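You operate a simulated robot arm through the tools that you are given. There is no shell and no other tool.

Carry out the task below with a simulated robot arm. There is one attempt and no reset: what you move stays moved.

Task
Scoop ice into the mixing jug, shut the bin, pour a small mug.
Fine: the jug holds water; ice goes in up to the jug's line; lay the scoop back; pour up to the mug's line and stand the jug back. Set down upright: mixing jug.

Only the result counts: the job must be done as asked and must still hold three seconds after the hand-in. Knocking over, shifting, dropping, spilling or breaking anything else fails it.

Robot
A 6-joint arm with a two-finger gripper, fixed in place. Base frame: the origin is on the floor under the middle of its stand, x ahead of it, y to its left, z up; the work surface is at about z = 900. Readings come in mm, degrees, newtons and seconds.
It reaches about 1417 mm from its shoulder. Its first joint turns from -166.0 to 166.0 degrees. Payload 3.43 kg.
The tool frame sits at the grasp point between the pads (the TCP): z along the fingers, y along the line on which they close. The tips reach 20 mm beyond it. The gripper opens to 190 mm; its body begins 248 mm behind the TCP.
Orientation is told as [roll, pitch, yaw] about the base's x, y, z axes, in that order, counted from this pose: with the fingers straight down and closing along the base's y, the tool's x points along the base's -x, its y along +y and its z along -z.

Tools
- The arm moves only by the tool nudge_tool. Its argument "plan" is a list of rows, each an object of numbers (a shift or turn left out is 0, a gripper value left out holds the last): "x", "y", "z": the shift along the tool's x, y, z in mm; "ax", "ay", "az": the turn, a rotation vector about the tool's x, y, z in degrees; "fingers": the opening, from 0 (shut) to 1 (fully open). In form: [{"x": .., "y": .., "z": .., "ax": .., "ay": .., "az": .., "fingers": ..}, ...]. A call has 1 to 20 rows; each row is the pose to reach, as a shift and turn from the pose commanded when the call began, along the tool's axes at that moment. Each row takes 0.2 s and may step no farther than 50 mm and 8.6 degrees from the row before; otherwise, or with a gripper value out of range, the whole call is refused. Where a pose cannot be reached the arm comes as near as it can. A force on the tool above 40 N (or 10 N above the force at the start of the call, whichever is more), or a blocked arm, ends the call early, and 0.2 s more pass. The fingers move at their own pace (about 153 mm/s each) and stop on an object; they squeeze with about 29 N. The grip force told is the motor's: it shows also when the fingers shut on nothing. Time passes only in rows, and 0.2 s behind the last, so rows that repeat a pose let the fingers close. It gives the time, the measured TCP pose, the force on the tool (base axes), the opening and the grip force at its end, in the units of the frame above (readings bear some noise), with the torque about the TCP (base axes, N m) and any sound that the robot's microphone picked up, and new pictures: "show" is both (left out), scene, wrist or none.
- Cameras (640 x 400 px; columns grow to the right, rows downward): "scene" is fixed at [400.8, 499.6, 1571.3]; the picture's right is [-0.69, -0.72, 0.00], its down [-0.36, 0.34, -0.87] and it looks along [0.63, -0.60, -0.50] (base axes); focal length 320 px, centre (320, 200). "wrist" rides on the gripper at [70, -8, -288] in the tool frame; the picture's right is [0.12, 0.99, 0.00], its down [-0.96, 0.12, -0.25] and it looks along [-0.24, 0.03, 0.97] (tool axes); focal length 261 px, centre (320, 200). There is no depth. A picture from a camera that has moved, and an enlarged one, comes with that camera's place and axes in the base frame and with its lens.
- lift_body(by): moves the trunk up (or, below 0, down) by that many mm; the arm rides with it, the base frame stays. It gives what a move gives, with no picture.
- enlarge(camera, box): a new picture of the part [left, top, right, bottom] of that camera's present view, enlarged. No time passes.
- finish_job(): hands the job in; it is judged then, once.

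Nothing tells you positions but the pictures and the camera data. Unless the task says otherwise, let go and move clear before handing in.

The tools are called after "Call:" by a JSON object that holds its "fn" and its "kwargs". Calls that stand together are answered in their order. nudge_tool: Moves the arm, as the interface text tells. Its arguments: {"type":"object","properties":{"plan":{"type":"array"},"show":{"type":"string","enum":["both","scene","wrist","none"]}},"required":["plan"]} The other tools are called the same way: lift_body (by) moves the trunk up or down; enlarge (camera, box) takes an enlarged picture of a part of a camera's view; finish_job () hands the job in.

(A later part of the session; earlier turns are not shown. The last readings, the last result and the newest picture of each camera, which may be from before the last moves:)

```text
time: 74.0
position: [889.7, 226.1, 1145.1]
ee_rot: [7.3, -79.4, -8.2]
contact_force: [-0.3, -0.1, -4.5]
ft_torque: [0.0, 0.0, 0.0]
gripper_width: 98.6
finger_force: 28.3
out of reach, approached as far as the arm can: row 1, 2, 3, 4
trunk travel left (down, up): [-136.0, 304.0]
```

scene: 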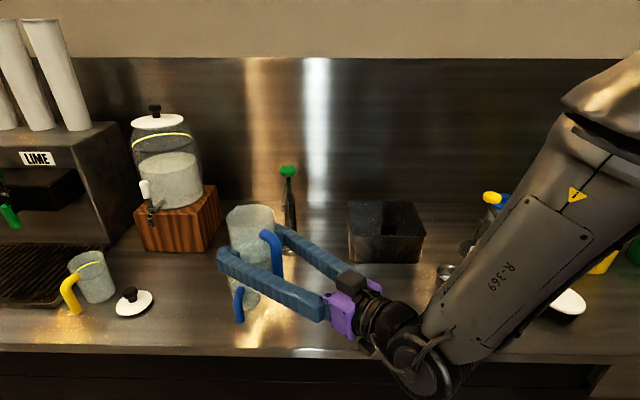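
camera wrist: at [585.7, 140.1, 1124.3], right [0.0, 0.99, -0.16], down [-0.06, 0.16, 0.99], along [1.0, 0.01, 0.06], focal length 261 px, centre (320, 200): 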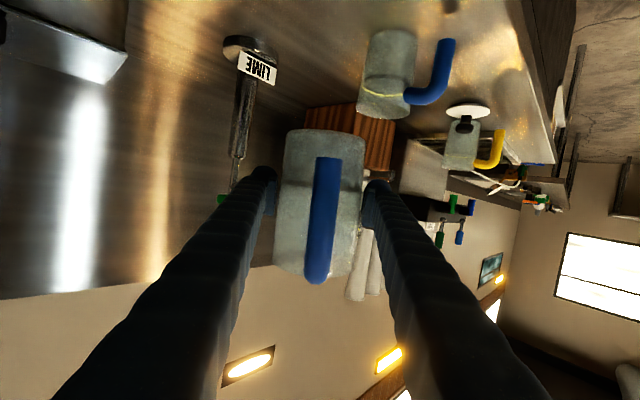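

The jug is in line with the mug and essentially upright. I'll tilt it to about 45° with the spout approaching over the mug; at the current fill nothing should flow until about 60°.

Call:
{"fn": "nudge_tool", "kwargs": {"plan": [{"x": 7.3, "y": -1.5, "z": 1.55, "ay": 7.5}, {"x": 14.6, "y": -3, "z": 3.1, "ay": 15}, {"x": 21.9, "y": -4.5, "z": 4.65, "ay": 22.5}, {"x": 29.2, "y": -6, "z": 6.2, "ay": 30}, {"x": 36.5, "y": -7.5, "z": 7.75, "ay": 37.5}, {"x": 43.8, "y": -9.1, "z": 9.3, "ay": 45}]}}

Call:
{"fn": "enlarge", "kwargs": {"camera": "scene", "box": [190, 180, 350, 330]}}

```text
time: 75.6
position: [928.5, 183.5, 1135.6]
ee_rot: [-7.2, -44.7, 5.5]
contact_force: [-0.3, -0.6, -4.2]
ft_torque: [0.08, -0.05, 0.13]
gripper_width: 98.8
finger_force: 28.5
out of reach, approached as far as the arm can: row 5, 6
trunk travel left (down, up): [-136.0, 304.0]
stopped in row 6: the arm was blocked; the commanded pose is now the measured one
camera wrist: at [674.9, 186.6, 1289.3], right [-0.09, 0.98, -0.17], down [0.5, 0.2, 0.84], along [0.86, -0.01, -0.51], focal length 261 px, centre (320, 200)
```

scene: 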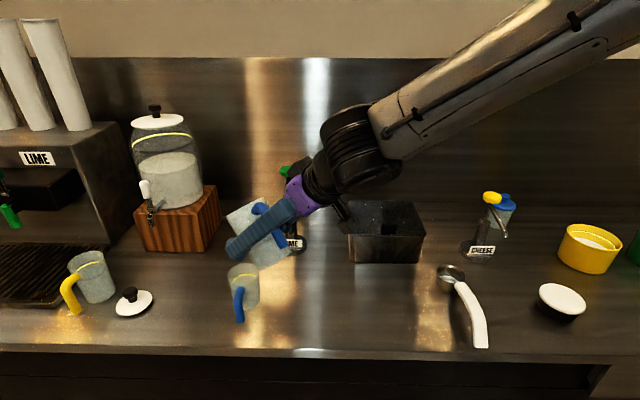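
wrist: 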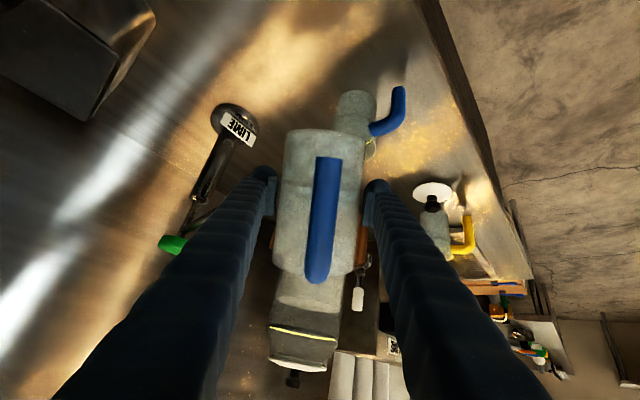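

```text
2.67 times, centred on (270, 255) of scene
camera zoom: at [400.8, 499.6, 1571.3], right [-0.69, -0.72, 0.0], down [-0.36, 0.34, -0.87], along [0.63, -0.6, -0.5], focal length 854 px, centre (453, 53)
```

zoom: 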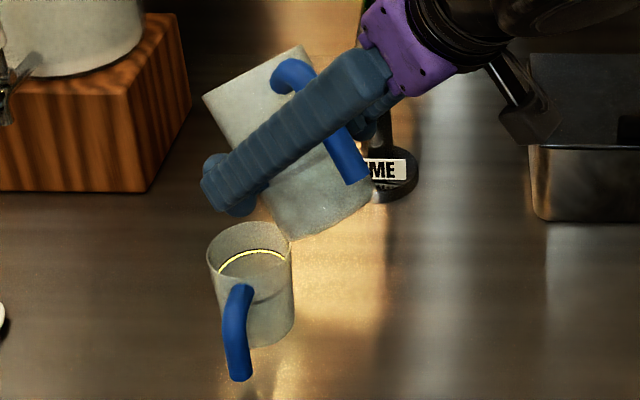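

The arm passed near a wrist singularity and the jug drifted, but it's still held with nothing spilled (the load is unchanged). I'll turn back off that line, to the same side as the original grasp, keeping this tilt and staying high.

Call:
{"fn": "nudge_tool", "kwargs": {"plan": [{"x": -2.3, "y": 10, "z": -3, "ax": 4.4, "ay": 0.3, "az": 5.6}, {"x": -4.6, "y": 22, "z": -6, "ax": 8.8, "ay": 0.6, "az": 11.2}, {"x": -6.9, "y": 36, "z": -9, "ax": 13.3, "ay": 0.9, "az": 16.8}]}}

```text
time: 76.4
position: [925.9, 222.5, 1143.0]
ee_rot: [-3.6, -45.4, -18.3]
contact_force: [0.2, 0.5, -3.7]
ft_torque: [-0.01, -0.07, 0.02]
gripper_width: 98.5
finger_force: 29.3
trunk travel left (down, up): [-136.0, 304.0]
camera wrist: at [688.0, 310.1, 1294.4], right [0.27, 0.95, -0.13], down [0.52, -0.03, 0.85], along [0.81, -0.3, -0.51], focal length 261 px, centre (320, 200)
```

scene: 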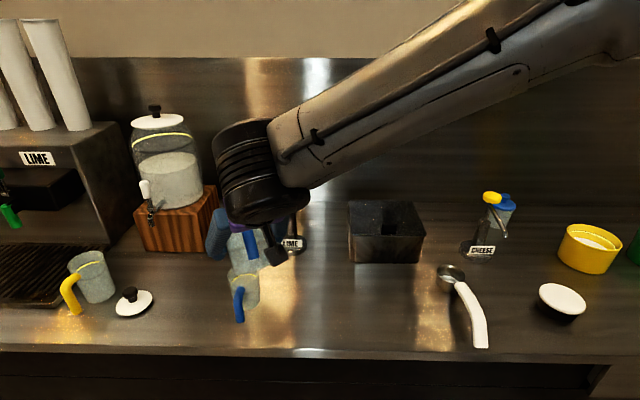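
wrist: 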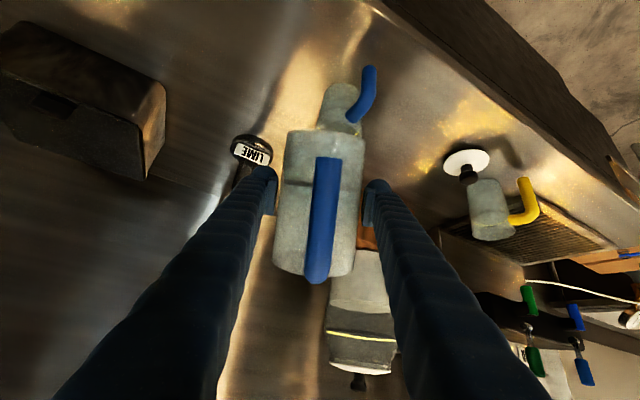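

That stayed on track. To keep the scene camera's view of the mug open, I'll swing the jug around to pour from the mug's right side, holding about 45° tilt, high above everything.

Call:
{"fn": "nudge_tool", "kwargs": {"plan": [{"x": -0.8, "y": -7.6, "z": 0, "ax": -4.74, "ay": 1.05, "az": -5.15}, {"x": -1.6, "y": -15.2, "z": 0.1, "ax": -9.48, "ay": 2.1, "az": -10.3}, {"x": -2.5, "y": -22.8, "z": 0.2, "ax": -14.2, "ay": 3.15, "az": -15.45}, {"x": -3.3, "y": -30.4, "z": 0.2, "ax": -18.95, "ay": 4.2, "az": -20.6}, {"x": -4.1, "y": -38, "z": 0.3, "ax": -23.7, "ay": 5.25, "az": -25.75}, {"x": -5, "y": -45.7, "z": 0.4, "ax": -28.4, "ay": 6.3, "az": -30.9}, {"x": -5.8, "y": -53.3, "z": 0.4, "ax": -33.2, "ay": 7.35, "az": -36.05}, {"x": -6.6, "y": -60.9, "z": 0.5, "ax": -37.9, "ay": 8.4, "az": -41.2}]}}

Call:
{"fn": "enlarge", "kwargs": {"camera": "scene", "box": [190, 180, 350, 330]}}

```text
time: 78.2
position: [909.3, 163.9, 1149.0]
ee_rot: [0.1, -35.0, 35.2]
contact_force: [-0.3, -0.2, -3.8]
ft_torque: [0.03, 0.01, -0.01]
gripper_width: 98.7
finger_force: 29.2
trunk travel left (down, up): [-136.0, 304.0]
camera wrist: at [733.4, 27.9, 1345.1], right [-0.65, 0.75, -0.07], down [0.46, 0.47, 0.75], along [0.6, 0.46, -0.65], focal length 261 px, centre (320, 200)
```

scene: 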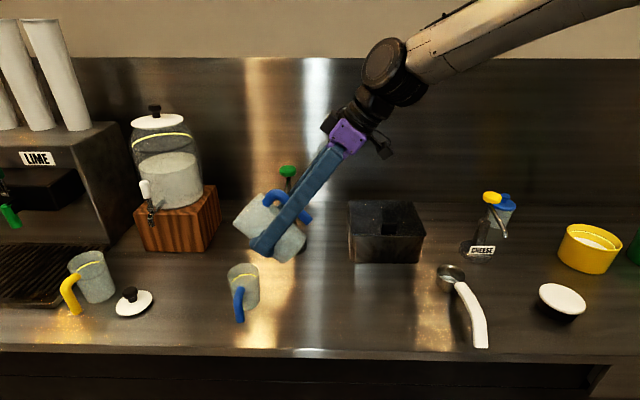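
wrist: 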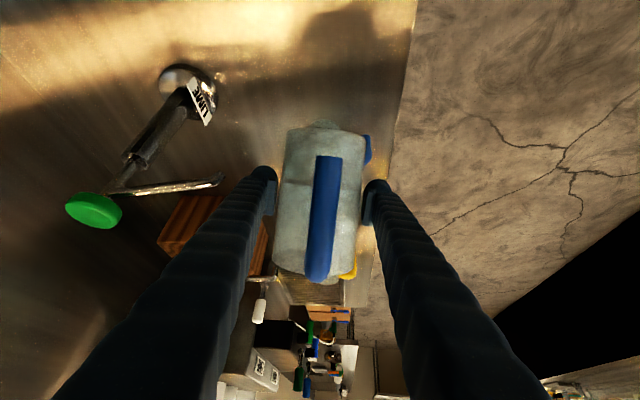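

```text
2.67 times, centred on (270, 255) of scene
camera zoom: at [400.8, 499.6, 1571.3], right [-0.69, -0.72, 0.0], down [-0.36, 0.34, -0.87], along [0.63, -0.6, -0.5], focal length 854 px, centre (453, 53)
```

zoom: 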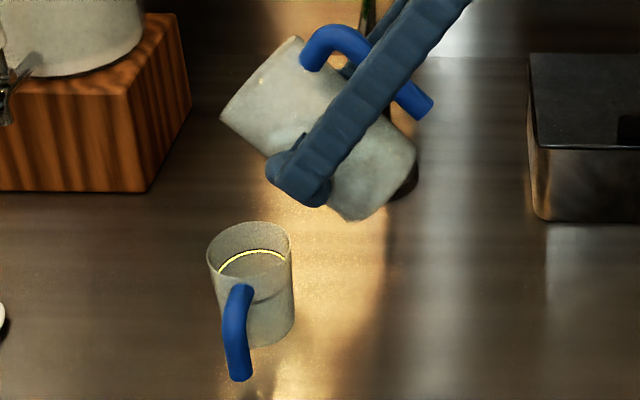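

The pose is exactly as planned and the mug is in clear view. I'll raise the trunk a bit for reach margin before the final tilt.

Call:
{"fn": "lift_body", "kwargs": {"by": 140}}

```text
time: 79.9
position: [909.6, 163.0, 1289.0]
ee_rot: [0.0, -35.0, 35.3]
contact_force: [-0.4, 0.5, -3.8]
ft_torque: [0.05, -0.04, 0.01]
gripper_width: 98.6
finger_force: 29.3
trunk travel left (down, up): [-276.0, 164.0]
```

Now I'll lower the tilted jug so its spout hovers just above the mug, still below the pouring angle, and check alignment.

Call:
{"fn": "nudge_tool", "kwargs": {"plan": [{"x": 23, "y": 0.1, "z": 29.6}, {"x": 46, "y": 0.2, "z": 59.3, "ay": 1}, {"x": 69, "y": 0.3, "z": 88.9, "ay": 2}, {"x": 92, "y": 0.4, "z": 118.5, "ay": 3}, {"x": 115, "y": 0.5, "z": 148, "ay": 4}, {"x": 138.3, "y": 0.6, "z": 177.8, "ay": 5}]}}

Call:
{"fn": "enlarge", "kwargs": {"camera": "scene", "box": [190, 200, 350, 340]}}

Call:
{"fn": "enlarge", "kwargs": {"camera": "wrist", "box": [230, 80, 410, 240]}}

```text
time: 81.3
position: [901.5, 158.7, 1064.0]
ee_rot: [0.0, -29.8, 35.1]
contact_force: [0.6, 0.5, -3.8]
ft_torque: [0.02, 0.01, 0.02]
gripper_width: 98.8
finger_force: 28.6
trunk travel left (down, up): [-276.0, 164.0]
camera wrist: at [738.7, 32.6, 1278.6], right [-0.66, 0.75, -0.06], down [0.51, 0.5, 0.69], along [0.55, 0.42, -0.72], focal length 261 px, centre (320, 200)
```

scene: 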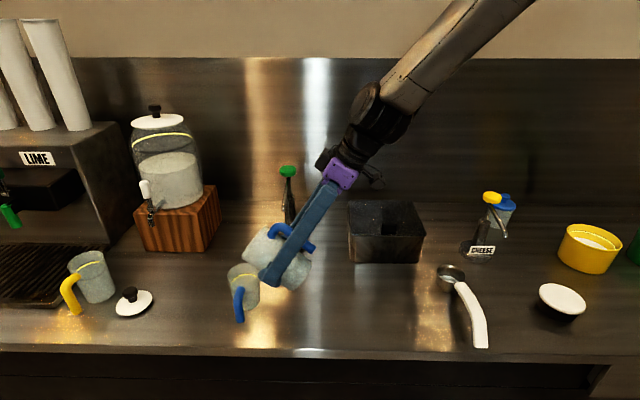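
wrist: 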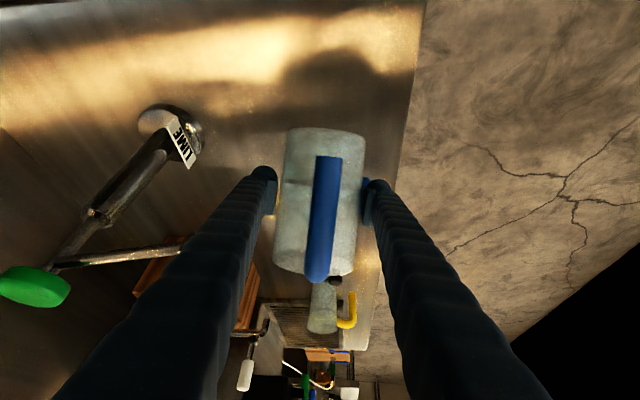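

```text
2.86 times, centred on (270, 270) of scene
camera zoom: at [400.8, 499.6, 1571.3], right [-0.69, -0.72, 0.0], down [-0.36, 0.34, -0.87], along [0.63, -0.6, -0.5], focal length 915 px, centre (463, 0)
```

zoom: 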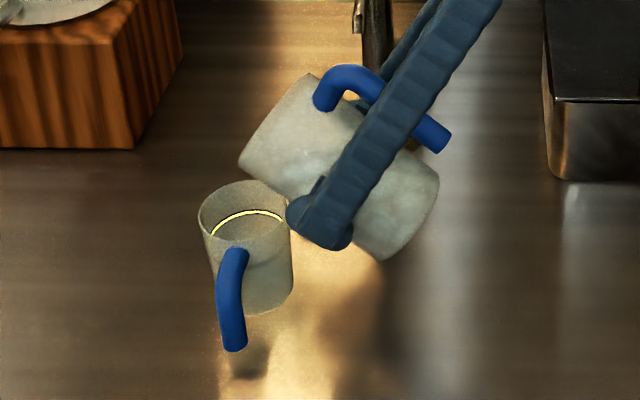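

```text
2.50 times, centred on (320, 160) of wrist
camera zoom: at [738.7, 32.6, 1278.6], right [-0.66, 0.75, -0.06], down [0.51, 0.5, 0.69], along [0.55, 0.42, -0.72], focal length 652 px, centre (320, 300)
```

zoom: 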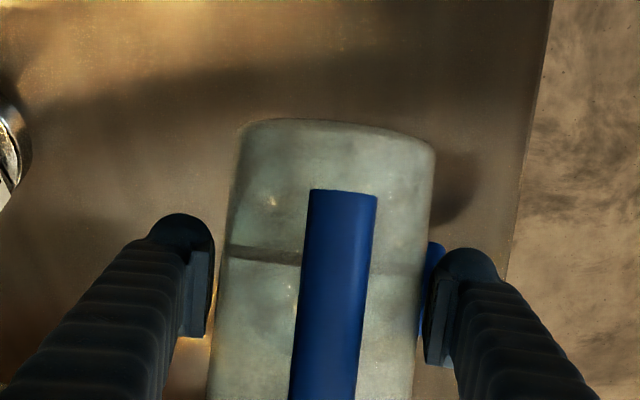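

Spout and mug line up as computed. I'll lower to about 35 mm above the mug's rim and tilt to around 58°, then look for the first flow.

Call:
{"fn": "nudge_tool", "kwargs": {"plan": [{"x": 5, "z": 7, "ay": 2.3}, {"x": 9.4, "z": 13.3, "ay": 4.6}, {"x": 6.3, "z": 9.6, "ay": 7.6}, {"x": 6.3, "z": 9.6, "ay": 7.6}], "show": "scene"}}

Call:
{"fn": "enlarge", "kwargs": {"camera": "scene", "box": [210, 220, 330, 330]}}

```text
time: 82.3
position: [899.8, 157.5, 1053.5]
ee_rot: [0.0, -22.4, 35.3]
contact_force: [0.8, 0.1, -3.2]
ft_torque: [0.0, -0.05, 0.0]
gripper_width: 98.8
finger_force: 29.2
trunk travel left (down, up): [-276.0, 164.0]
```

scene: 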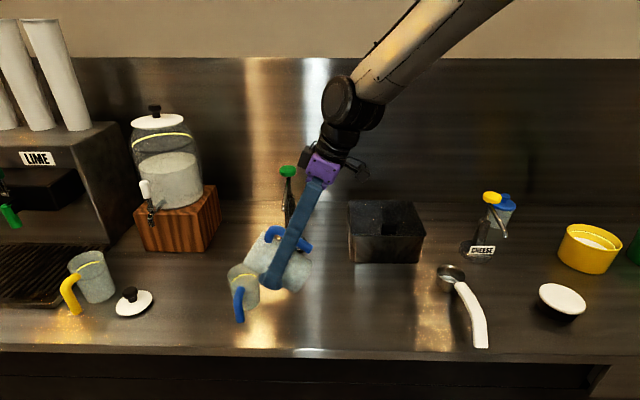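

```text
3.64 times, centred on (270, 275) of scene
camera zoom: at [400.8, 499.6, 1571.3], right [-0.69, -0.72, 0.0], down [-0.36, 0.34, -0.87], along [0.63, -0.6, -0.5], focal length 1164 px, centre (502, -73)
```

zoom: 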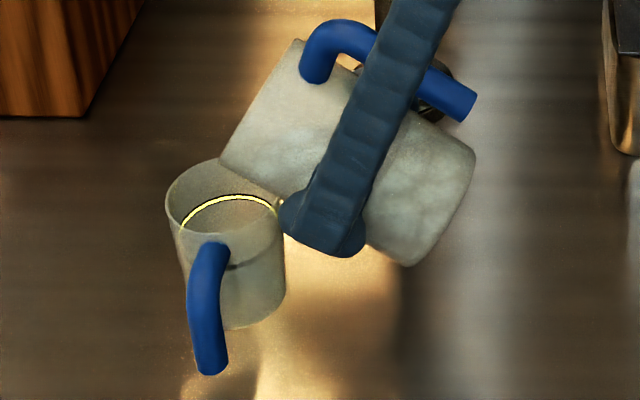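

No flow yet at 58°. I'll step up to 62° and look again.

Call:
{"fn": "nudge_tool", "kwargs": {"plan": [{"x": -1.8, "z": -2.7, "ay": 2.2}, {"x": -3.7, "z": -5.3, "ay": 4.2}, {"x": -3.7, "z": -5.3, "ay": 4.2}], "show": "scene"}}

Call:
{"fn": "enlarge", "kwargs": {"camera": "scene", "box": [210, 220, 330, 330]}}

```text
time: 83.1
position: [899.7, 159.0, 1060.8]
ee_rot: [0.1, -18.2, 35.2]
contact_force: [0.0, -0.3, -4.3]
ft_torque: [0.04, -0.05, 0.02]
gripper_width: 99.0
finger_force: 29.3
trunk travel left (down, up): [-276.0, 164.0]
```

scene: 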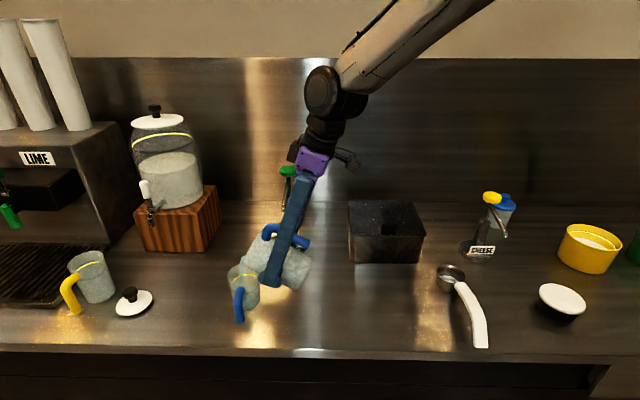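

```text
3.64 times, centred on (270, 275) of scene
camera zoom: at [400.8, 499.6, 1571.3], right [-0.69, -0.72, 0.0], down [-0.36, 0.34, -0.87], along [0.63, -0.6, -0.5], focal length 1164 px, centre (502, -73)
```

zoom: 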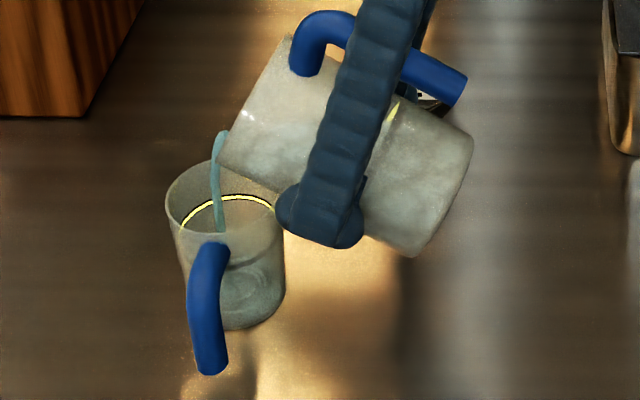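

Water is flowing cleanly into the mug. I'll hold this angle and watch the level.

Call:
{"fn": "nudge_tool", "kwargs": {"plan": [{"x": 0}, {"x": 0}], "show": "none"}}

Call:
{"fn": "enlarge", "kwargs": {"camera": "scene", "box": [210, 220, 330, 330]}}

```text
time: 83.7
position: [900.8, 159.6, 1060.3]
ee_rot: [0.0, -18.3, 35.2]
contact_force: [0.3, -0.4, -3.0]
ft_torque: [0.03, -0.01, 0.02]
gripper_width: 98.7
finger_force: 28.9
trunk travel left (down, up): [-276.0, 164.0]
```

```text
3.64 times, centred on (270, 275) of scene
camera zoom: at [400.8, 499.6, 1571.3], right [-0.69, -0.72, 0.0], down [-0.36, 0.34, -0.87], along [0.63, -0.6, -0.5], focal length 1164 px, centre (502, -73)
```

zoom: 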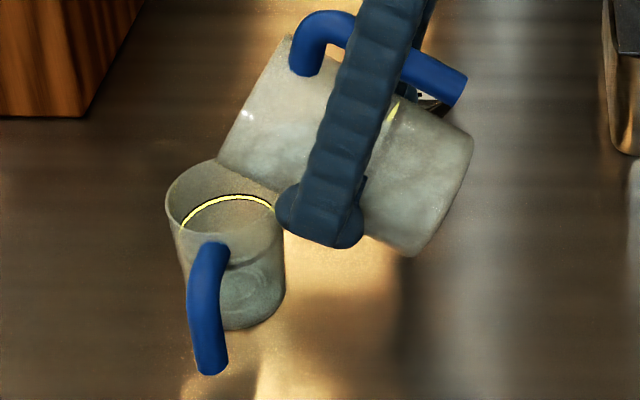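

The flow stops once it balances at a given angle, so I can dose by tilt. I'll step to 66° with pauses and check.

Call:
{"fn": "nudge_tool", "kwargs": {"plan": [{"x": -1.7, "z": -2.7, "ay": 2}, {"x": -1.7, "z": -2.7, "ay": 2}, {"x": -3.6, "z": -5.3, "ay": 4}, {"x": -3.6, "z": -5.3, "ay": 4}, {"x": -3.6, "z": -5.3, "ay": 4}], "show": "none"}}

Call:
{"fn": "enlarge", "kwargs": {"camera": "scene", "box": [210, 220, 330, 330]}}

```text
time: 84.9
position: [902.7, 158.5, 1066.7]
ee_rot: [0.0, -14.2, 35.2]
contact_force: [0.1, 0.0, -4.7]
ft_torque: [0.01, -0.02, 0.05]
gripper_width: 98.7
finger_force: 28.8
trunk travel left (down, up): [-276.0, 164.0]
```

```text
3.64 times, centred on (270, 275) of scene
camera zoom: at [400.8, 499.6, 1571.3], right [-0.69, -0.72, 0.0], down [-0.36, 0.34, -0.87], along [0.63, -0.6, -0.5], focal length 1164 px, centre (502, -73)
```

zoom: 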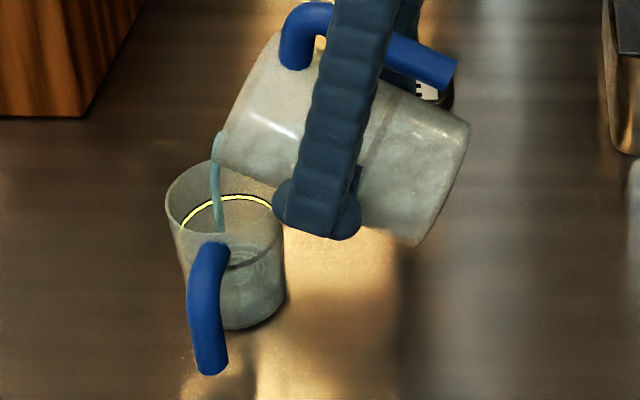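

The mug is filling. I'll hold and take a closer look at the level.

Call:
{"fn": "nudge_tool", "kwargs": {"plan": [{"x": 0}, {"x": 0}], "show": "none"}}

Call:
{"fn": "enlarge", "kwargs": {"camera": "scene", "box": [220, 250, 280, 310]}}

```text
time: 85.5
position: [902.6, 159.5, 1065.6]
ee_rot: [-0.1, -14.2, 35.3]
contact_force: [0.4, -0.5, -3.6]
ft_torque: [0.03, -0.03, 0.02]
gripper_width: 98.9
finger_force: 28.9
trunk travel left (down, up): [-276.0, 164.0]
```

```text
6.67 times, centred on (250, 280) of scene
camera zoom: at [400.8, 499.6, 1571.3], right [-0.69, -0.72, 0.0], down [-0.36, 0.34, -0.87], along [0.63, -0.6, -0.5], focal length 2134 px, centre (787, -333)
```

zoom: 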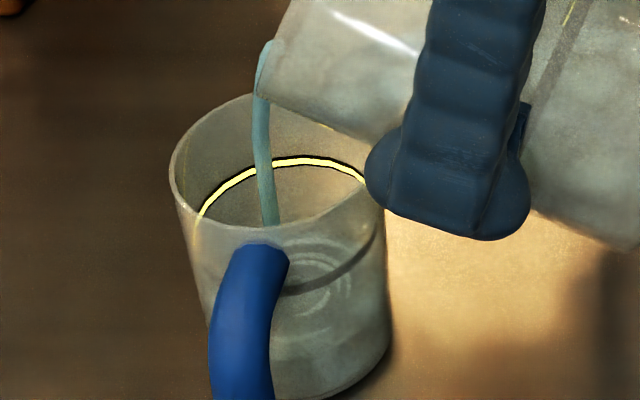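

Roughly 35 mm still to go to the line and it's still flowing. I'll keep holding.

Call:
{"fn": "nudge_tool", "kwargs": {"plan": [{"x": 0}, {"x": 0}], "show": "none"}}

Call:
{"fn": "enlarge", "kwargs": {"camera": "scene", "box": [220, 250, 280, 310]}}

```text
time: 86.1
position: [902.3, 159.2, 1065.3]
ee_rot: [0.0, -14.2, 35.2]
contact_force: [-0.3, -0.5, -3.4]
ft_torque: [0.01, -0.03, 0.0]
gripper_width: 98.5
finger_force: 28.8
trunk travel left (down, up): [-276.0, 164.0]
```

```text
6.67 times, centred on (250, 280) of scene
camera zoom: at [400.8, 499.6, 1571.3], right [-0.69, -0.72, 0.0], down [-0.36, 0.34, -0.87], along [0.63, -0.6, -0.5], focal length 2134 px, centre (787, -333)
```

zoom: 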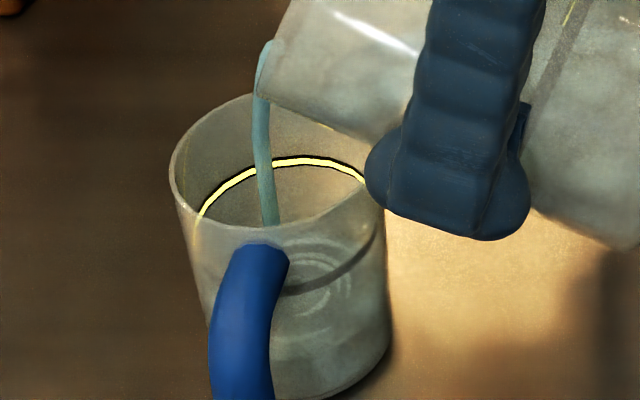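

The flow is slow at this angle. I'll step to 68° and hold a little longer.

Call:
{"fn": "nudge_tool", "kwargs": {"plan": [{"x": -1.7, "z": -2.7, "ay": 2}, {"x": -1.7, "z": -2.7, "ay": 2}, {"x": -1.7, "z": -2.7, "ay": 2}, {"x": -1.7, "z": -2.7, "ay": 2}], "show": "none"}}

Call:
{"fn": "enlarge", "kwargs": {"camera": "scene", "box": [220, 250, 280, 310]}}

```text
time: 87.1
position: [902.7, 159.3, 1069.5]
ee_rot: [0.1, -12.1, 35.2]
contact_force: [-0.8, -0.3, -3.1]
ft_torque: [0.0, -0.02, -0.03]
gripper_width: 98.7
finger_force: 29.2
trunk travel left (down, up): [-276.0, 164.0]
```

```text
6.67 times, centred on (250, 280) of scene
camera zoom: at [400.8, 499.6, 1571.3], right [-0.69, -0.72, 0.0], down [-0.36, 0.34, -0.87], along [0.63, -0.6, -0.5], focal length 2134 px, centre (787, -333)
```

zoom: 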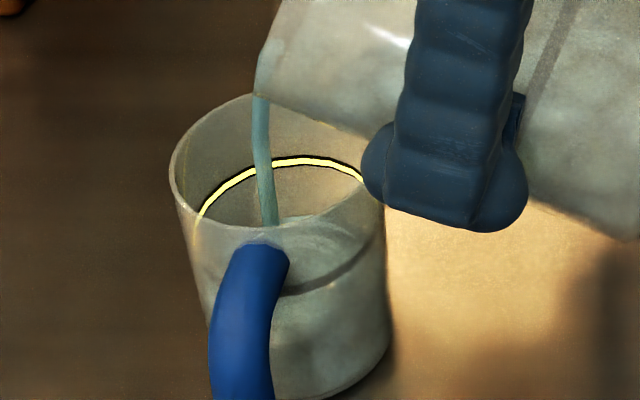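

About 25 mm below the line now. Continuing to hold at this angle.

Call:
{"fn": "nudge_tool", "kwargs": {"plan": [{"x": 0}, {"x": 0}, {"x": 0}, {"x": 0}], "show": "none"}}

Call:
{"fn": "enlarge", "kwargs": {"camera": "scene", "box": [220, 250, 280, 310]}}

```text
time: 88.1
position: [903.7, 158.7, 1069.8]
ee_rot: [0.0, -12.2, 35.2]
contact_force: [0.3, 0.0, -3.1]
ft_torque: [0.08, -0.01, -0.04]
gripper_width: 98.8
finger_force: 28.3
trunk travel left (down, up): [-276.0, 164.0]
```

```text
6.67 times, centred on (250, 280) of scene
camera zoom: at [400.8, 499.6, 1571.3], right [-0.69, -0.72, 0.0], down [-0.36, 0.34, -0.87], along [0.63, -0.6, -0.5], focal length 2134 px, centre (787, -333)
```

zoom: 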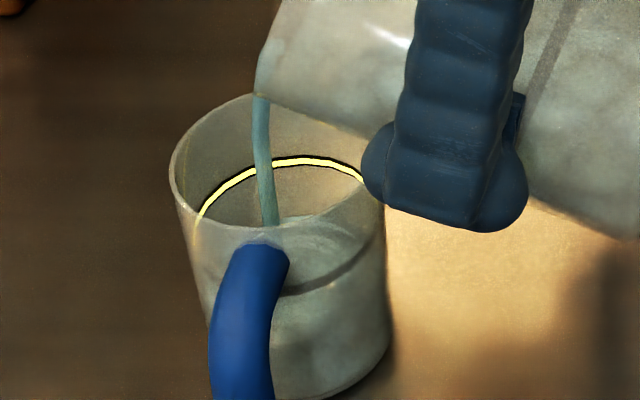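

Flow is near equilibrium again. I'll step to 70° and hold.

Call:
{"fn": "nudge_tool", "kwargs": {"plan": [{"x": -1.8, "z": -2.7, "ay": 2}, {"x": -1.8, "z": -2.7, "ay": 2}, {"x": -1.8, "z": -2.7, "ay": 2}, {"x": -1.8, "z": -2.7, "ay": 2}, {"x": -1.8, "z": -2.7, "ay": 2}], "show": "none"}}

Call:
{"fn": "enlarge", "kwargs": {"camera": "scene", "box": [220, 250, 280, 310]}}

```text
time: 89.3
position: [904.4, 160.4, 1072.1]
ee_rot: [0.1, -10.2, 35.2]
contact_force: [0.4, -0.5, -3.5]
ft_torque: [0.01, -0.03, 0.01]
gripper_width: 98.6
finger_force: 29.7
trunk travel left (down, up): [-276.0, 164.0]
```

```text
6.67 times, centred on (250, 280) of scene
camera zoom: at [400.8, 499.6, 1571.3], right [-0.69, -0.72, 0.0], down [-0.36, 0.34, -0.87], along [0.63, -0.6, -0.5], focal length 2134 px, centre (787, -333)
```

zoom: 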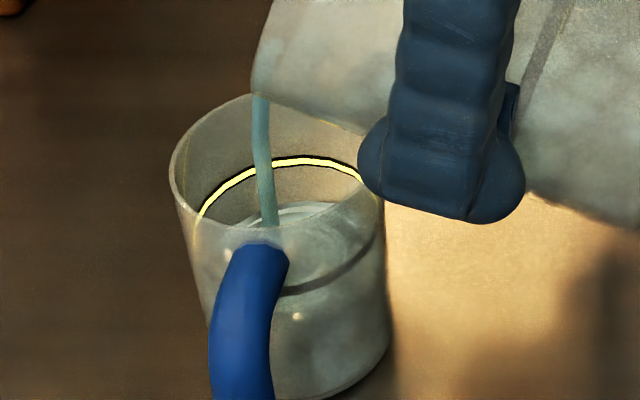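

About 19 mm below the line. Stepping to 72° and holding.

Call:
{"fn": "nudge_tool", "kwargs": {"plan": [{"x": -1.9, "z": -2.6, "ay": 2}, {"x": -1.9, "z": -2.6, "ay": 2}, {"x": -1.9, "z": -2.6, "ay": 2}, {"x": -1.9, "z": -2.6, "ay": 2}, {"x": -1.9, "z": -2.6, "ay": 2}], "show": "none"}}

Call:
{"fn": "enlarge", "kwargs": {"camera": "scene", "box": [220, 250, 280, 310]}}

```text
time: 90.5
position: [905.4, 160.7, 1075.0]
ee_rot: [0.0, -8.2, 35.2]
contact_force: [0.7, -0.4, -2.6]
ft_torque: [0.02, -0.03, -0.01]
gripper_width: 98.3
finger_force: 29.1
trunk travel left (down, up): [-276.0, 164.0]
```

```text
6.67 times, centred on (250, 280) of scene
camera zoom: at [400.8, 499.6, 1571.3], right [-0.69, -0.72, 0.0], down [-0.36, 0.34, -0.87], along [0.63, -0.6, -0.5], focal length 2134 px, centre (787, -333)
```

zoom: 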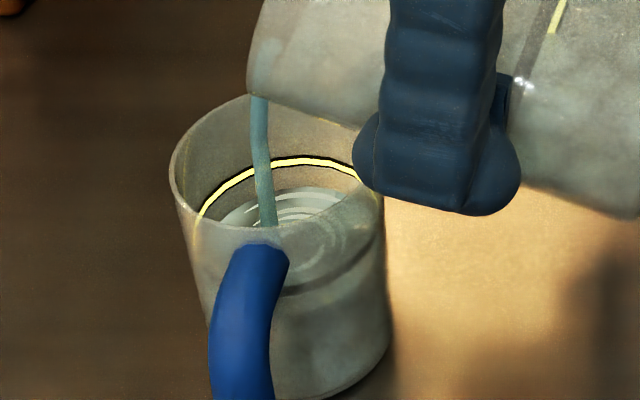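

About 12 mm below the line. I'll hold here another second before stepping again.

Call:
{"fn": "nudge_tool", "kwargs": {"plan": [{"x": 0}, {"x": 0}, {"x": 0}, {"x": 0}], "show": "none"}}

Call:
{"fn": "enlarge", "kwargs": {"camera": "scene", "box": [220, 250, 280, 310]}}

```text
time: 91.5
position: [905.1, 161.2, 1075.3]
ee_rot: [0.1, -8.2, 35.2]
contact_force: [-0.4, -0.9, -3.0]
ft_torque: [0.05, -0.04, -0.02]
gripper_width: 98.5
finger_force: 28.7
trunk travel left (down, up): [-276.0, 164.0]
```

```text
6.67 times, centred on (250, 280) of scene
camera zoom: at [400.8, 499.6, 1571.3], right [-0.69, -0.72, 0.0], down [-0.36, 0.34, -0.87], along [0.63, -0.6, -0.5], focal length 2134 px, centre (787, -333)
```

zoom: 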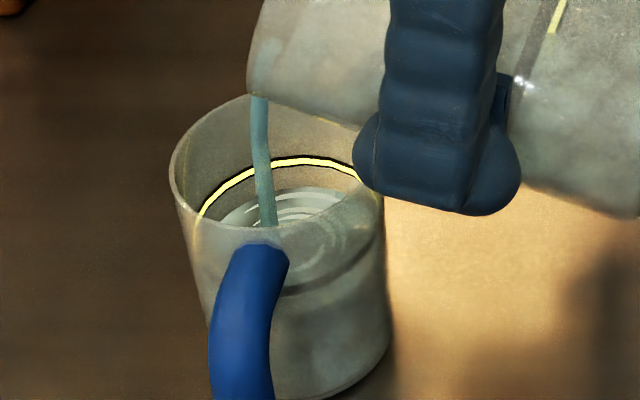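

Level is steady about 12 mm below the line. I'll add 1.5° and hold.

Call:
{"fn": "nudge_tool", "kwargs": {"plan": [{"x": -1.3, "z": -1.9, "ay": 1.5}, {"x": -1.3, "z": -1.9, "ay": 1.5}, {"x": -1.3, "z": -1.9, "ay": 1.5}, {"x": -1.3, "z": -1.9, "ay": 1.5}, {"x": -1.3, "z": -1.9, "ay": 1.5}], "show": "none"}}

Call:
{"fn": "enlarge", "kwargs": {"camera": "scene", "box": [220, 250, 280, 310]}}

```text
time: 92.7
position: [906.5, 161.7, 1078.2]
ee_rot: [0.0, -6.6, 35.2]
contact_force: [0.9, 0.1, -2.9]
ft_torque: [0.03, -0.06, -0.01]
gripper_width: 98.8
finger_force: 28.8
trunk travel left (down, up): [-276.0, 164.0]
```

```text
6.67 times, centred on (250, 280) of scene
camera zoom: at [400.8, 499.6, 1571.3], right [-0.69, -0.72, 0.0], down [-0.36, 0.34, -0.87], along [0.63, -0.6, -0.5], focal length 2134 px, centre (787, -333)
```

zoom: 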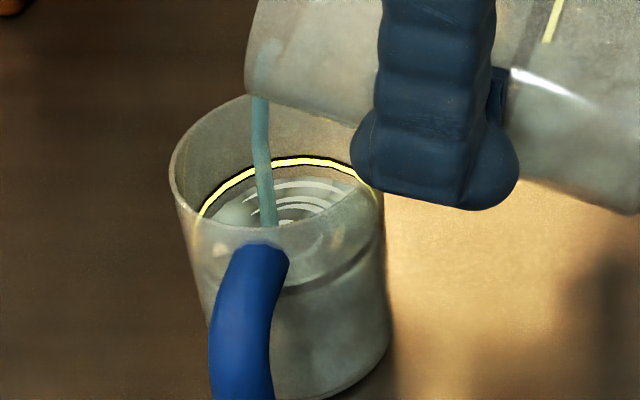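

About 6 mm to go. Adding 1° and holding.

Call:
{"fn": "nudge_tool", "kwargs": {"plan": [{"x": -0.8, "z": -1.4, "ay": 1.0}, {"x": -0.8, "z": -1.4, "ay": 1.0}, {"x": -0.8, "z": -1.4, "ay": 1.0}, {"x": -0.8, "z": -1.4, "ay": 1.0}, {"x": -0.8, "z": -1.4, "ay": 1.0}], "show": "none"}}

Call:
{"fn": "enlarge", "kwargs": {"camera": "scene", "box": [220, 250, 280, 310]}}

```text
time: 93.9
position: [906.7, 162.3, 1079.5]
ee_rot: [0.0, -5.8, 35.1]
contact_force: [-0.1, 0.1, -1.9]
ft_torque: [0.02, -0.01, -0.02]
gripper_width: 98.8
finger_force: 28.7
trunk travel left (down, up): [-276.0, 164.0]
```

```text
6.67 times, centred on (250, 280) of scene
camera zoom: at [400.8, 499.6, 1571.3], right [-0.69, -0.72, 0.0], down [-0.36, 0.34, -0.87], along [0.63, -0.6, -0.5], focal length 2134 px, centre (787, -333)
```

zoom: 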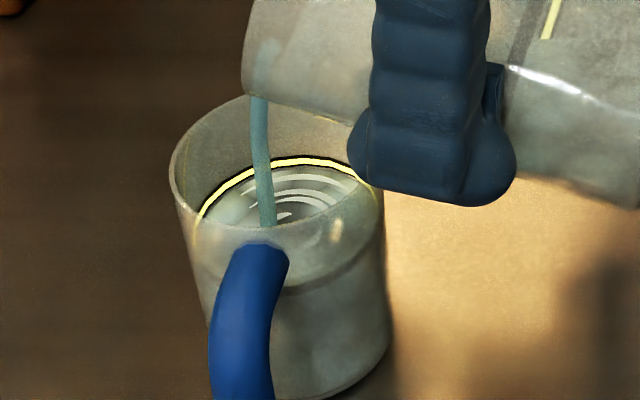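

Very near the line. I'll zoom right in to judge the last bit.

Call:
{"fn": "enlarge", "kwargs": {"camera": "scene", "box": [234, 260, 262, 286]}}

```text
15.38 times, centred on (248, 273) of scene
camera zoom: at [400.8, 499.6, 1571.3], right [-0.69, -0.72, 0.0], down [-0.36, 0.34, -0.87], along [0.63, -0.6, -0.5], focal length 4925 px, centre (1428, -923)
```

zoom: 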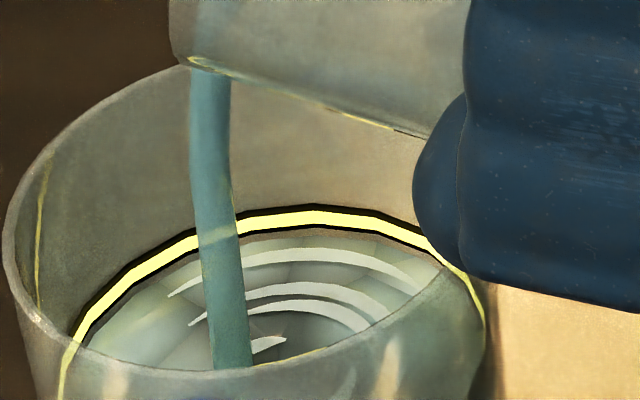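

The surface sits right at the lower edge of the line. I'll hold a little longer to bring it up to the middle of the line.

Call:
{"fn": "nudge_tool", "kwargs": {"plan": [{"x": 0}, {"x": 0}], "show": "none"}}

Call:
{"fn": "enlarge", "kwargs": {"camera": "scene", "box": [234, 260, 262, 286]}}

```text
time: 94.5
position: [906.1, 161.0, 1079.6]
ee_rot: [0.0, -5.7, 35.2]
contact_force: [0.9, -0.1, -3.0]
ft_torque: [0.02, -0.05, -0.01]
gripper_width: 98.4
finger_force: 29.2
trunk travel left (down, up): [-276.0, 164.0]
```

```text
15.38 times, centred on (248, 273) of scene
camera zoom: at [400.8, 499.6, 1571.3], right [-0.69, -0.72, 0.0], down [-0.36, 0.34, -0.87], along [0.63, -0.6, -0.5], focal length 4925 px, centre (1428, -923)
```

zoom: 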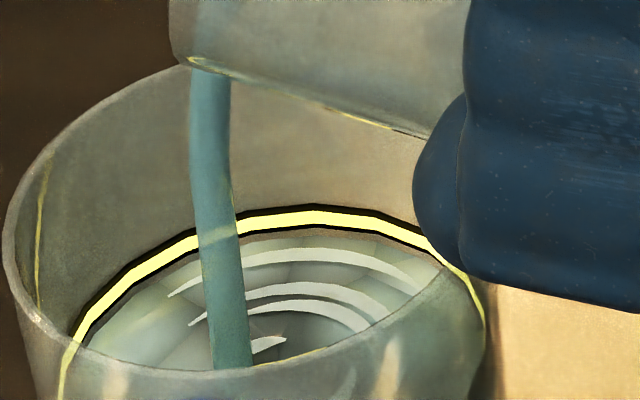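

The level is steady at the line's lower edge. A further 0.6° should bring it to the line's middle.

Call:
{"fn": "nudge_tool", "kwargs": {"plan": [{"x": -0.5, "z": -0.8, "ay": 0.6}, {"x": -0.5, "z": -0.8, "ay": 0.6}, {"x": -0.5, "z": -0.8, "ay": 0.6}, {"x": -0.5, "z": -0.8, "ay": 0.6}], "show": "none"}}

Call:
{"fn": "enlarge", "kwargs": {"camera": "scene", "box": [234, 260, 262, 286]}}

```text
time: 95.5
position: [906.8, 161.8, 1079.8]
ee_rot: [0.0, -5.1, 35.2]
contact_force: [0.3, 0.8, -1.9]
ft_torque: [0.03, -0.01, 0.02]
gripper_width: 98.7
finger_force: 29.0
trunk travel left (down, up): [-276.0, 164.0]
```

```text
15.38 times, centred on (248, 273) of scene
camera zoom: at [400.8, 499.6, 1571.3], right [-0.69, -0.72, 0.0], down [-0.36, 0.34, -0.87], along [0.63, -0.6, -0.5], focal length 4925 px, centre (1428, -923)
```

zoom: 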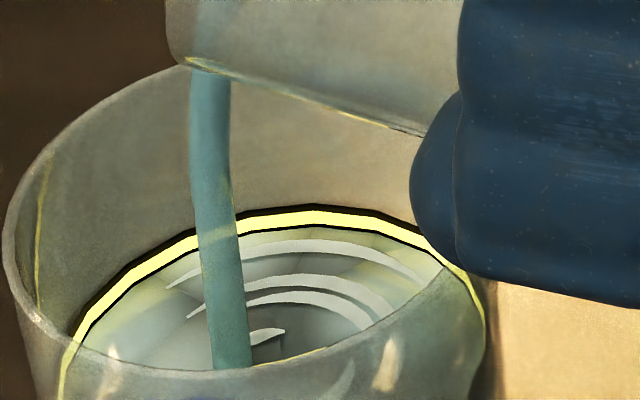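

Just about 2 mm under the line's centre. One last 0.4° nudge, then I'll tip the jug back.

Call:
{"fn": "nudge_tool", "kwargs": {"plan": [{"x": -0.3, "z": -0.5, "ay": 0.4}, {"x": -0.3, "z": -0.5, "ay": 0.4}, {"x": -0.3, "z": -0.5, "ay": 0.4}], "show": "none"}}

Call:
{"fn": "enlarge", "kwargs": {"camera": "scene", "box": [234, 260, 262, 286]}}

```text
time: 96.3
position: [906.5, 163.5, 1080.5]
ee_rot: [0.0, -4.7, 35.2]
contact_force: [-0.4, -0.2, -2.6]
ft_torque: [0.02, 0.0, -0.01]
gripper_width: 98.7
finger_force: 28.9
trunk travel left (down, up): [-276.0, 164.0]
```

```text
15.38 times, centred on (248, 273) of scene
camera zoom: at [400.8, 499.6, 1571.3], right [-0.69, -0.72, 0.0], down [-0.36, 0.34, -0.87], along [0.63, -0.6, -0.5], focal length 4925 px, centre (1428, -923)
```

zoom: 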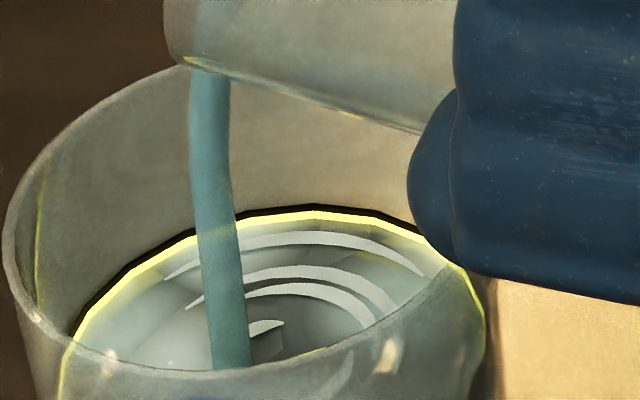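

The surface is right at the middle of the line. I'll tip the jug back now, keeping the spout over the mug until the flow has stopped.

Call:
{"fn": "nudge_tool", "kwargs": {"plan": [{"x": 5.4, "z": 5.6, "ay": -7.5}, {"x": 9.1, "z": 7.3, "ay": -15.5}, {"x": 10.9, "z": 5.1, "ay": -23.5}, {"x": 10.2, "z": -3.9, "ay": -30.5}, {"x": 10.2, "z": -3.9, "ay": -30.5}], "show": "scene"}}

Call:
{"fn": "enlarge", "kwargs": {"camera": "scene", "box": [220, 250, 280, 310]}}

```text
time: 97.5
position: [897.3, 156.7, 1083.1]
ee_rot: [-0.2, -35.2, 35.3]
contact_force: [0.5, -1.1, -2.2]
ft_torque: [0.04, -0.03, 0.01]
gripper_width: 98.7
finger_force: 28.9
trunk travel left (down, up): [-276.0, 164.0]
```

scene: 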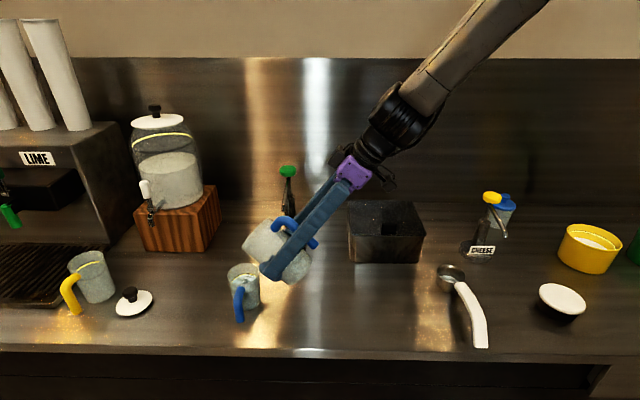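

```text
6.67 times, centred on (250, 280) of scene
camera zoom: at [400.8, 499.6, 1571.3], right [-0.69, -0.72, 0.0], down [-0.36, 0.34, -0.87], along [0.63, -0.6, -0.5], focal length 2134 px, centre (787, -333)
```

zoom: 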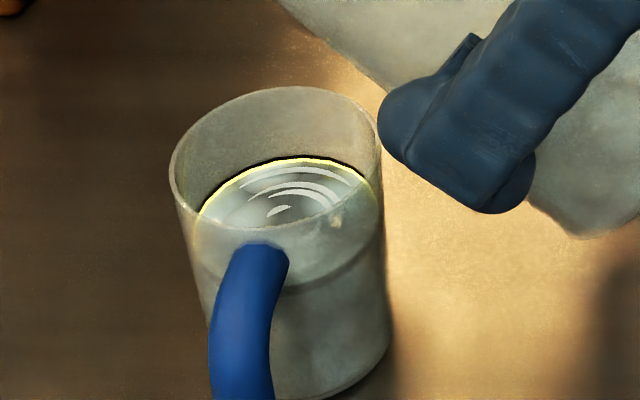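

The mug is filled to its line and the flow has stopped. Now I'll raise the jug, back away, and swing it around toward its original place, keeping this moderate tilt for the turn.

Call:
{"fn": "nudge_tool", "kwargs": {"plan": [{"x": -15.7, "z": -33.8}, {"x": -31.4, "z": -67.6}, {"x": -47.1, "z": -101.4}, {"x": -41.9, "y": -2.5, "z": -105.9, "ax": 4.47, "az": 6.33}, {"x": -36.8, "y": -5, "z": -110.4, "ax": 8.94, "az": 12.66}, {"x": -31.6, "y": -7.5, "z": -114.9, "ax": 13.4, "az": 19}, {"x": -26.5, "y": -10, "z": -119.4, "ax": 17.9, "az": 25.3}, {"x": -21.3, "y": -12.5, "z": -123.9, "ax": 22.35, "az": 31.65}, {"x": -16.1, "y": -15, "z": -128.3, "ax": 26.8, "az": 38}]}}

```text
time: 99.5
position: [855.7, 110.7, 1198.4]
ee_rot: [-6.3, -34.7, -0.2]
contact_force: [-0.8, -0.1, -2.9]
ft_torque: [0.15, 0.03, -0.17]
gripper_width: 98.7
finger_force: 29.4
trunk travel left (down, up): [-276.0, 164.0]
camera wrist: at [636.4, 133.7, 1393.9], right [-0.03, 0.99, -0.16], down [0.66, 0.14, 0.74], along [0.75, -0.08, -0.65], focal length 261 px, centre (320, 200)
```

scene: 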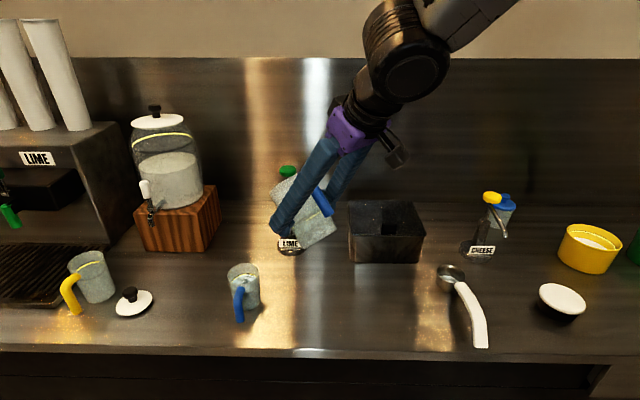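
wrist: 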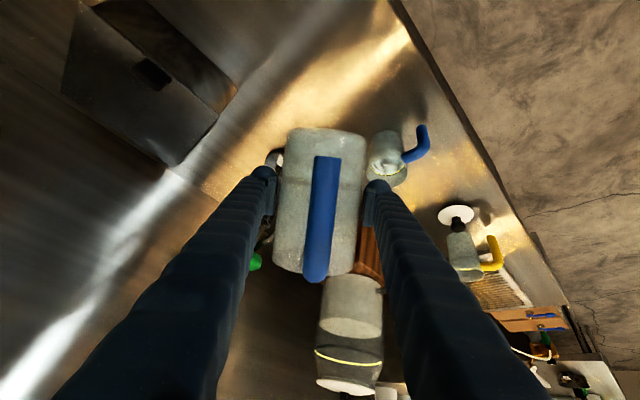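

Turning nicely, with a small sideways lean. I'll pause one beat to see if it settles, then continue the turn.

Call:
{"fn": "nudge_tool", "kwargs": {"plan": [{"x": 0}, {"x": 0}], "show": "none"}}

```text
time: 100.1
position: [857.6, 109.3, 1198.1]
ee_rot: [0.0, -35.2, -11.3]
contact_force: [-0.7, -0.2, -1.9]
ft_torque: [-0.08, -0.01, -0.02]
gripper_width: 98.5
finger_force: 29.2
trunk travel left (down, up): [-276.0, 164.0]
```

Settled exactly as commanded. Continuing the turn to the original facing.

Call:
{"fn": "nudge_tool", "kwargs": {"plan": [{"x": 1.6, "y": -7, "z": -2.4, "ax": 4.47, "az": 6.33}, {"x": 3.2, "y": -14.3, "z": -4.7, "ax": 8.94, "az": 12.66}, {"x": 4.8, "y": -21.5, "z": -7, "ax": 13.4, "az": 19}, {"x": 6.4, "y": -28.6, "z": -9.4, "ax": 17.8, "az": 25.2}, {"x": 6.4, "y": -28.6, "z": -9.4, "ax": 17.8, "az": 25.2}, {"x": 6.4, "y": -28.6, "z": -9.4, "ax": 17.8, "az": 25.2}]}}

```text
time: 101.5
position: [841.5, 83.8, 1201.6]
ee_rot: [0.1, -35.2, -42.2]
contact_force: [0.1, 0.0, -2.1]
ft_torque: [-0.03, 0.0, 0.03]
gripper_width: 98.7
finger_force: 29.2
trunk travel left (down, up): [-276.0, 164.0]
camera wrist: at [670.5, 226.4, 1396.3], right [0.6, 0.8, -0.07], down [0.55, -0.35, 0.76], along [0.58, -0.49, -0.65], focal length 261 px, centre (320, 200)
```

scene: 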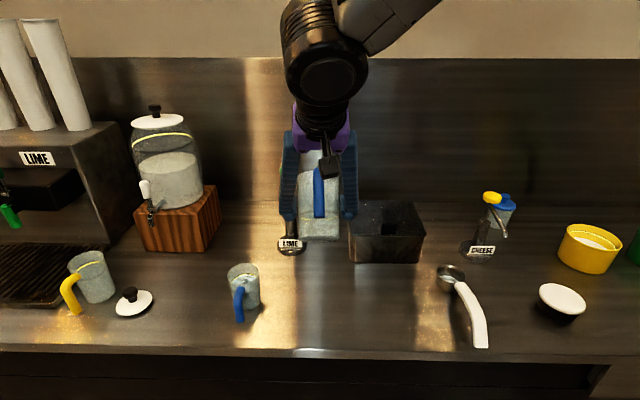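
wrist: 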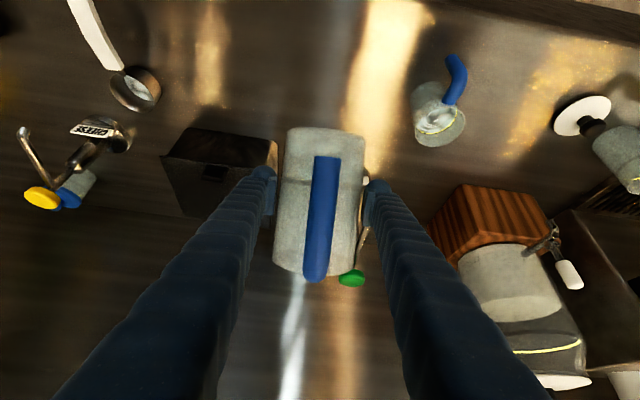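

Facing is restored. Now I'll bring the jug upright above its original spot.

Call:
{"fn": "nudge_tool", "kwargs": {"plan": [{"x": 5.6, "y": -2.7, "z": 6.5, "ay": -7.5}, {"x": 11.3, "y": -5.5, "z": 13.1, "ay": -15}, {"x": 16.9, "y": -8.2, "z": 19.6, "ay": -22.5}, {"x": 22.5, "y": -11, "z": 26.2, "ay": -30}, {"x": 28.2, "y": -13.7, "z": 32.7, "ay": -37.5}, {"x": 33.8, "y": -16.5, "z": 39.3, "ay": -45}, {"x": 33.8, "y": -16.5, "z": 39.3, "ay": -45}]}}

```text
time: 103.1
position: [825.9, 73.9, 1149.9]
ee_rot: [0.1, -80.2, -42.3]
contact_force: [-0.7, 1.4, -1.3]
ft_torque: [-0.03, 0.01, -0.11]
gripper_width: 98.8
finger_force: 28.7
trunk travel left (down, up): [-276.0, 164.0]
camera wrist: at [601.6, 266.8, 1129.5], right [0.65, 0.75, -0.12], down [0.02, 0.14, 0.99], along [0.76, -0.65, 0.08], focal length 261 px, centre (320, 200)
```

scene: 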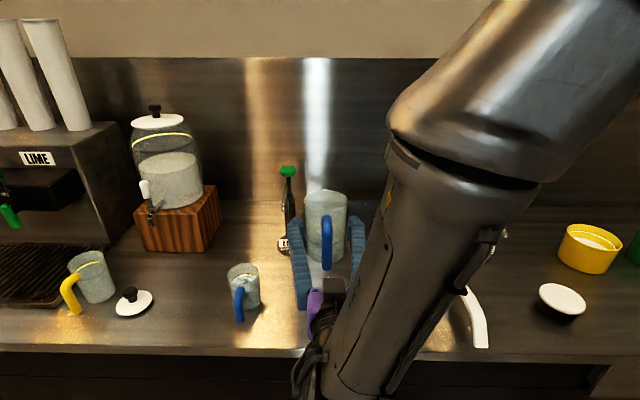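
wrist: 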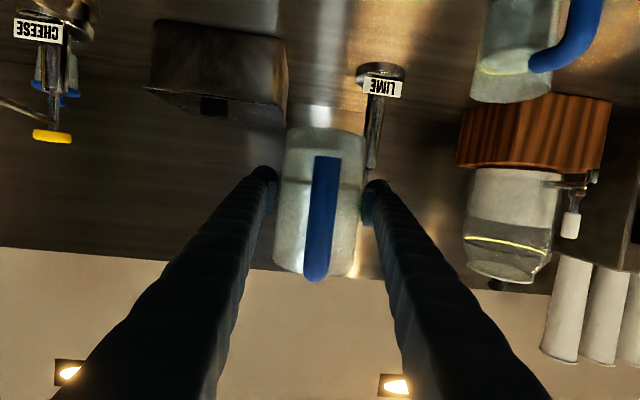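

The jug is upright over its place and hasn't shifted in the grip. Lowering the trunk by 140 mm.

Call:
{"fn": "lift_body", "kwargs": {"by": -140}}

```text
time: 104.8
position: [826.7, 76.0, 1010.2]
ee_rot: [0.0, -80.2, -42.2]
contact_force: [1.0, -0.2, -2.4]
ft_torque: [0.01, -0.01, 0.02]
gripper_width: 98.5
finger_force: 28.7
trunk travel left (down, up): [-136.0, 304.0]
```

Now lowering the jug the last 39 mm gently onto the counter.

Call:
{"fn": "nudge_tool", "kwargs": {"plan": [{"x": 10, "z": 1.7}, {"x": 20, "z": 3.5}, {"x": 29, "z": 5}, {"x": 35, "z": 6}, {"x": 37.5, "z": 6.4}, {"x": 38.6, "z": 6.6}, {"x": 38.6, "z": 6.6}]}}

Call:
{"fn": "enlarge", "kwargs": {"camera": "scene", "box": [230, 230, 410, 350]}}

```text
time: 106.3
position: [825.6, 74.5, 972.5]
ee_rot: [0.3, -80.2, -42.5]
contact_force: [2.5, -0.6, 15.3]
ft_torque: [-0.44, -0.69, 0.01]
gripper_width: 98.7
finger_force: 28.5
trunk travel left (down, up): [-136.0, 304.0]
camera wrist: at [601.4, 265.9, 951.2], right [0.65, 0.75, -0.12], down [0.02, 0.14, 0.99], along [0.76, -0.65, 0.08], focal length 261 px, centre (320, 200)
```

scene: 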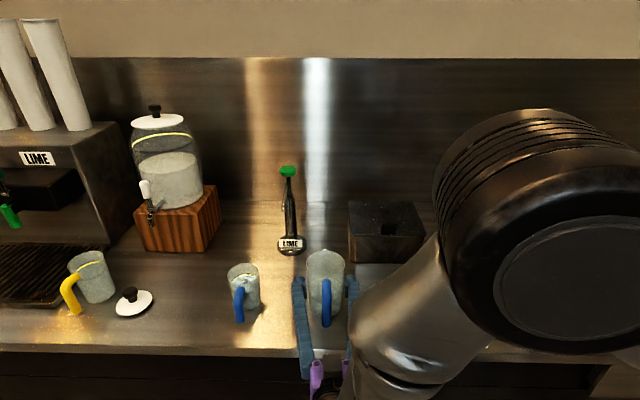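
wrist: 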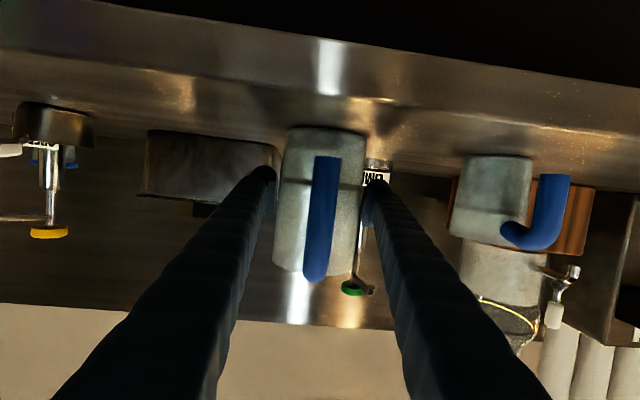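

```text
3.33 times, centred on (320, 290) of scene
camera zoom: at [400.8, 499.6, 1571.3], right [-0.69, -0.72, 0.0], down [-0.36, 0.34, -0.87], along [0.63, -0.6, -0.5], focal length 1067 px, centre (320, -100)
```

zoom: 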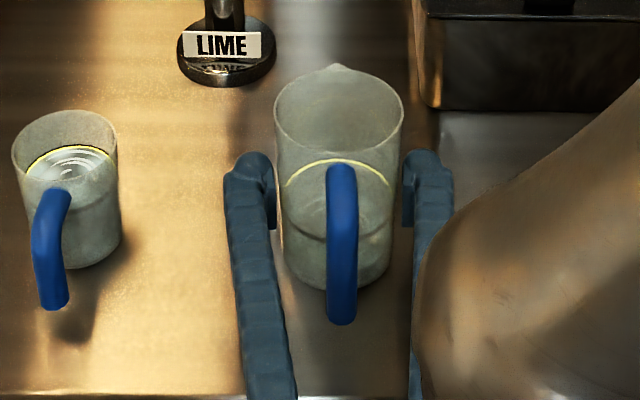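

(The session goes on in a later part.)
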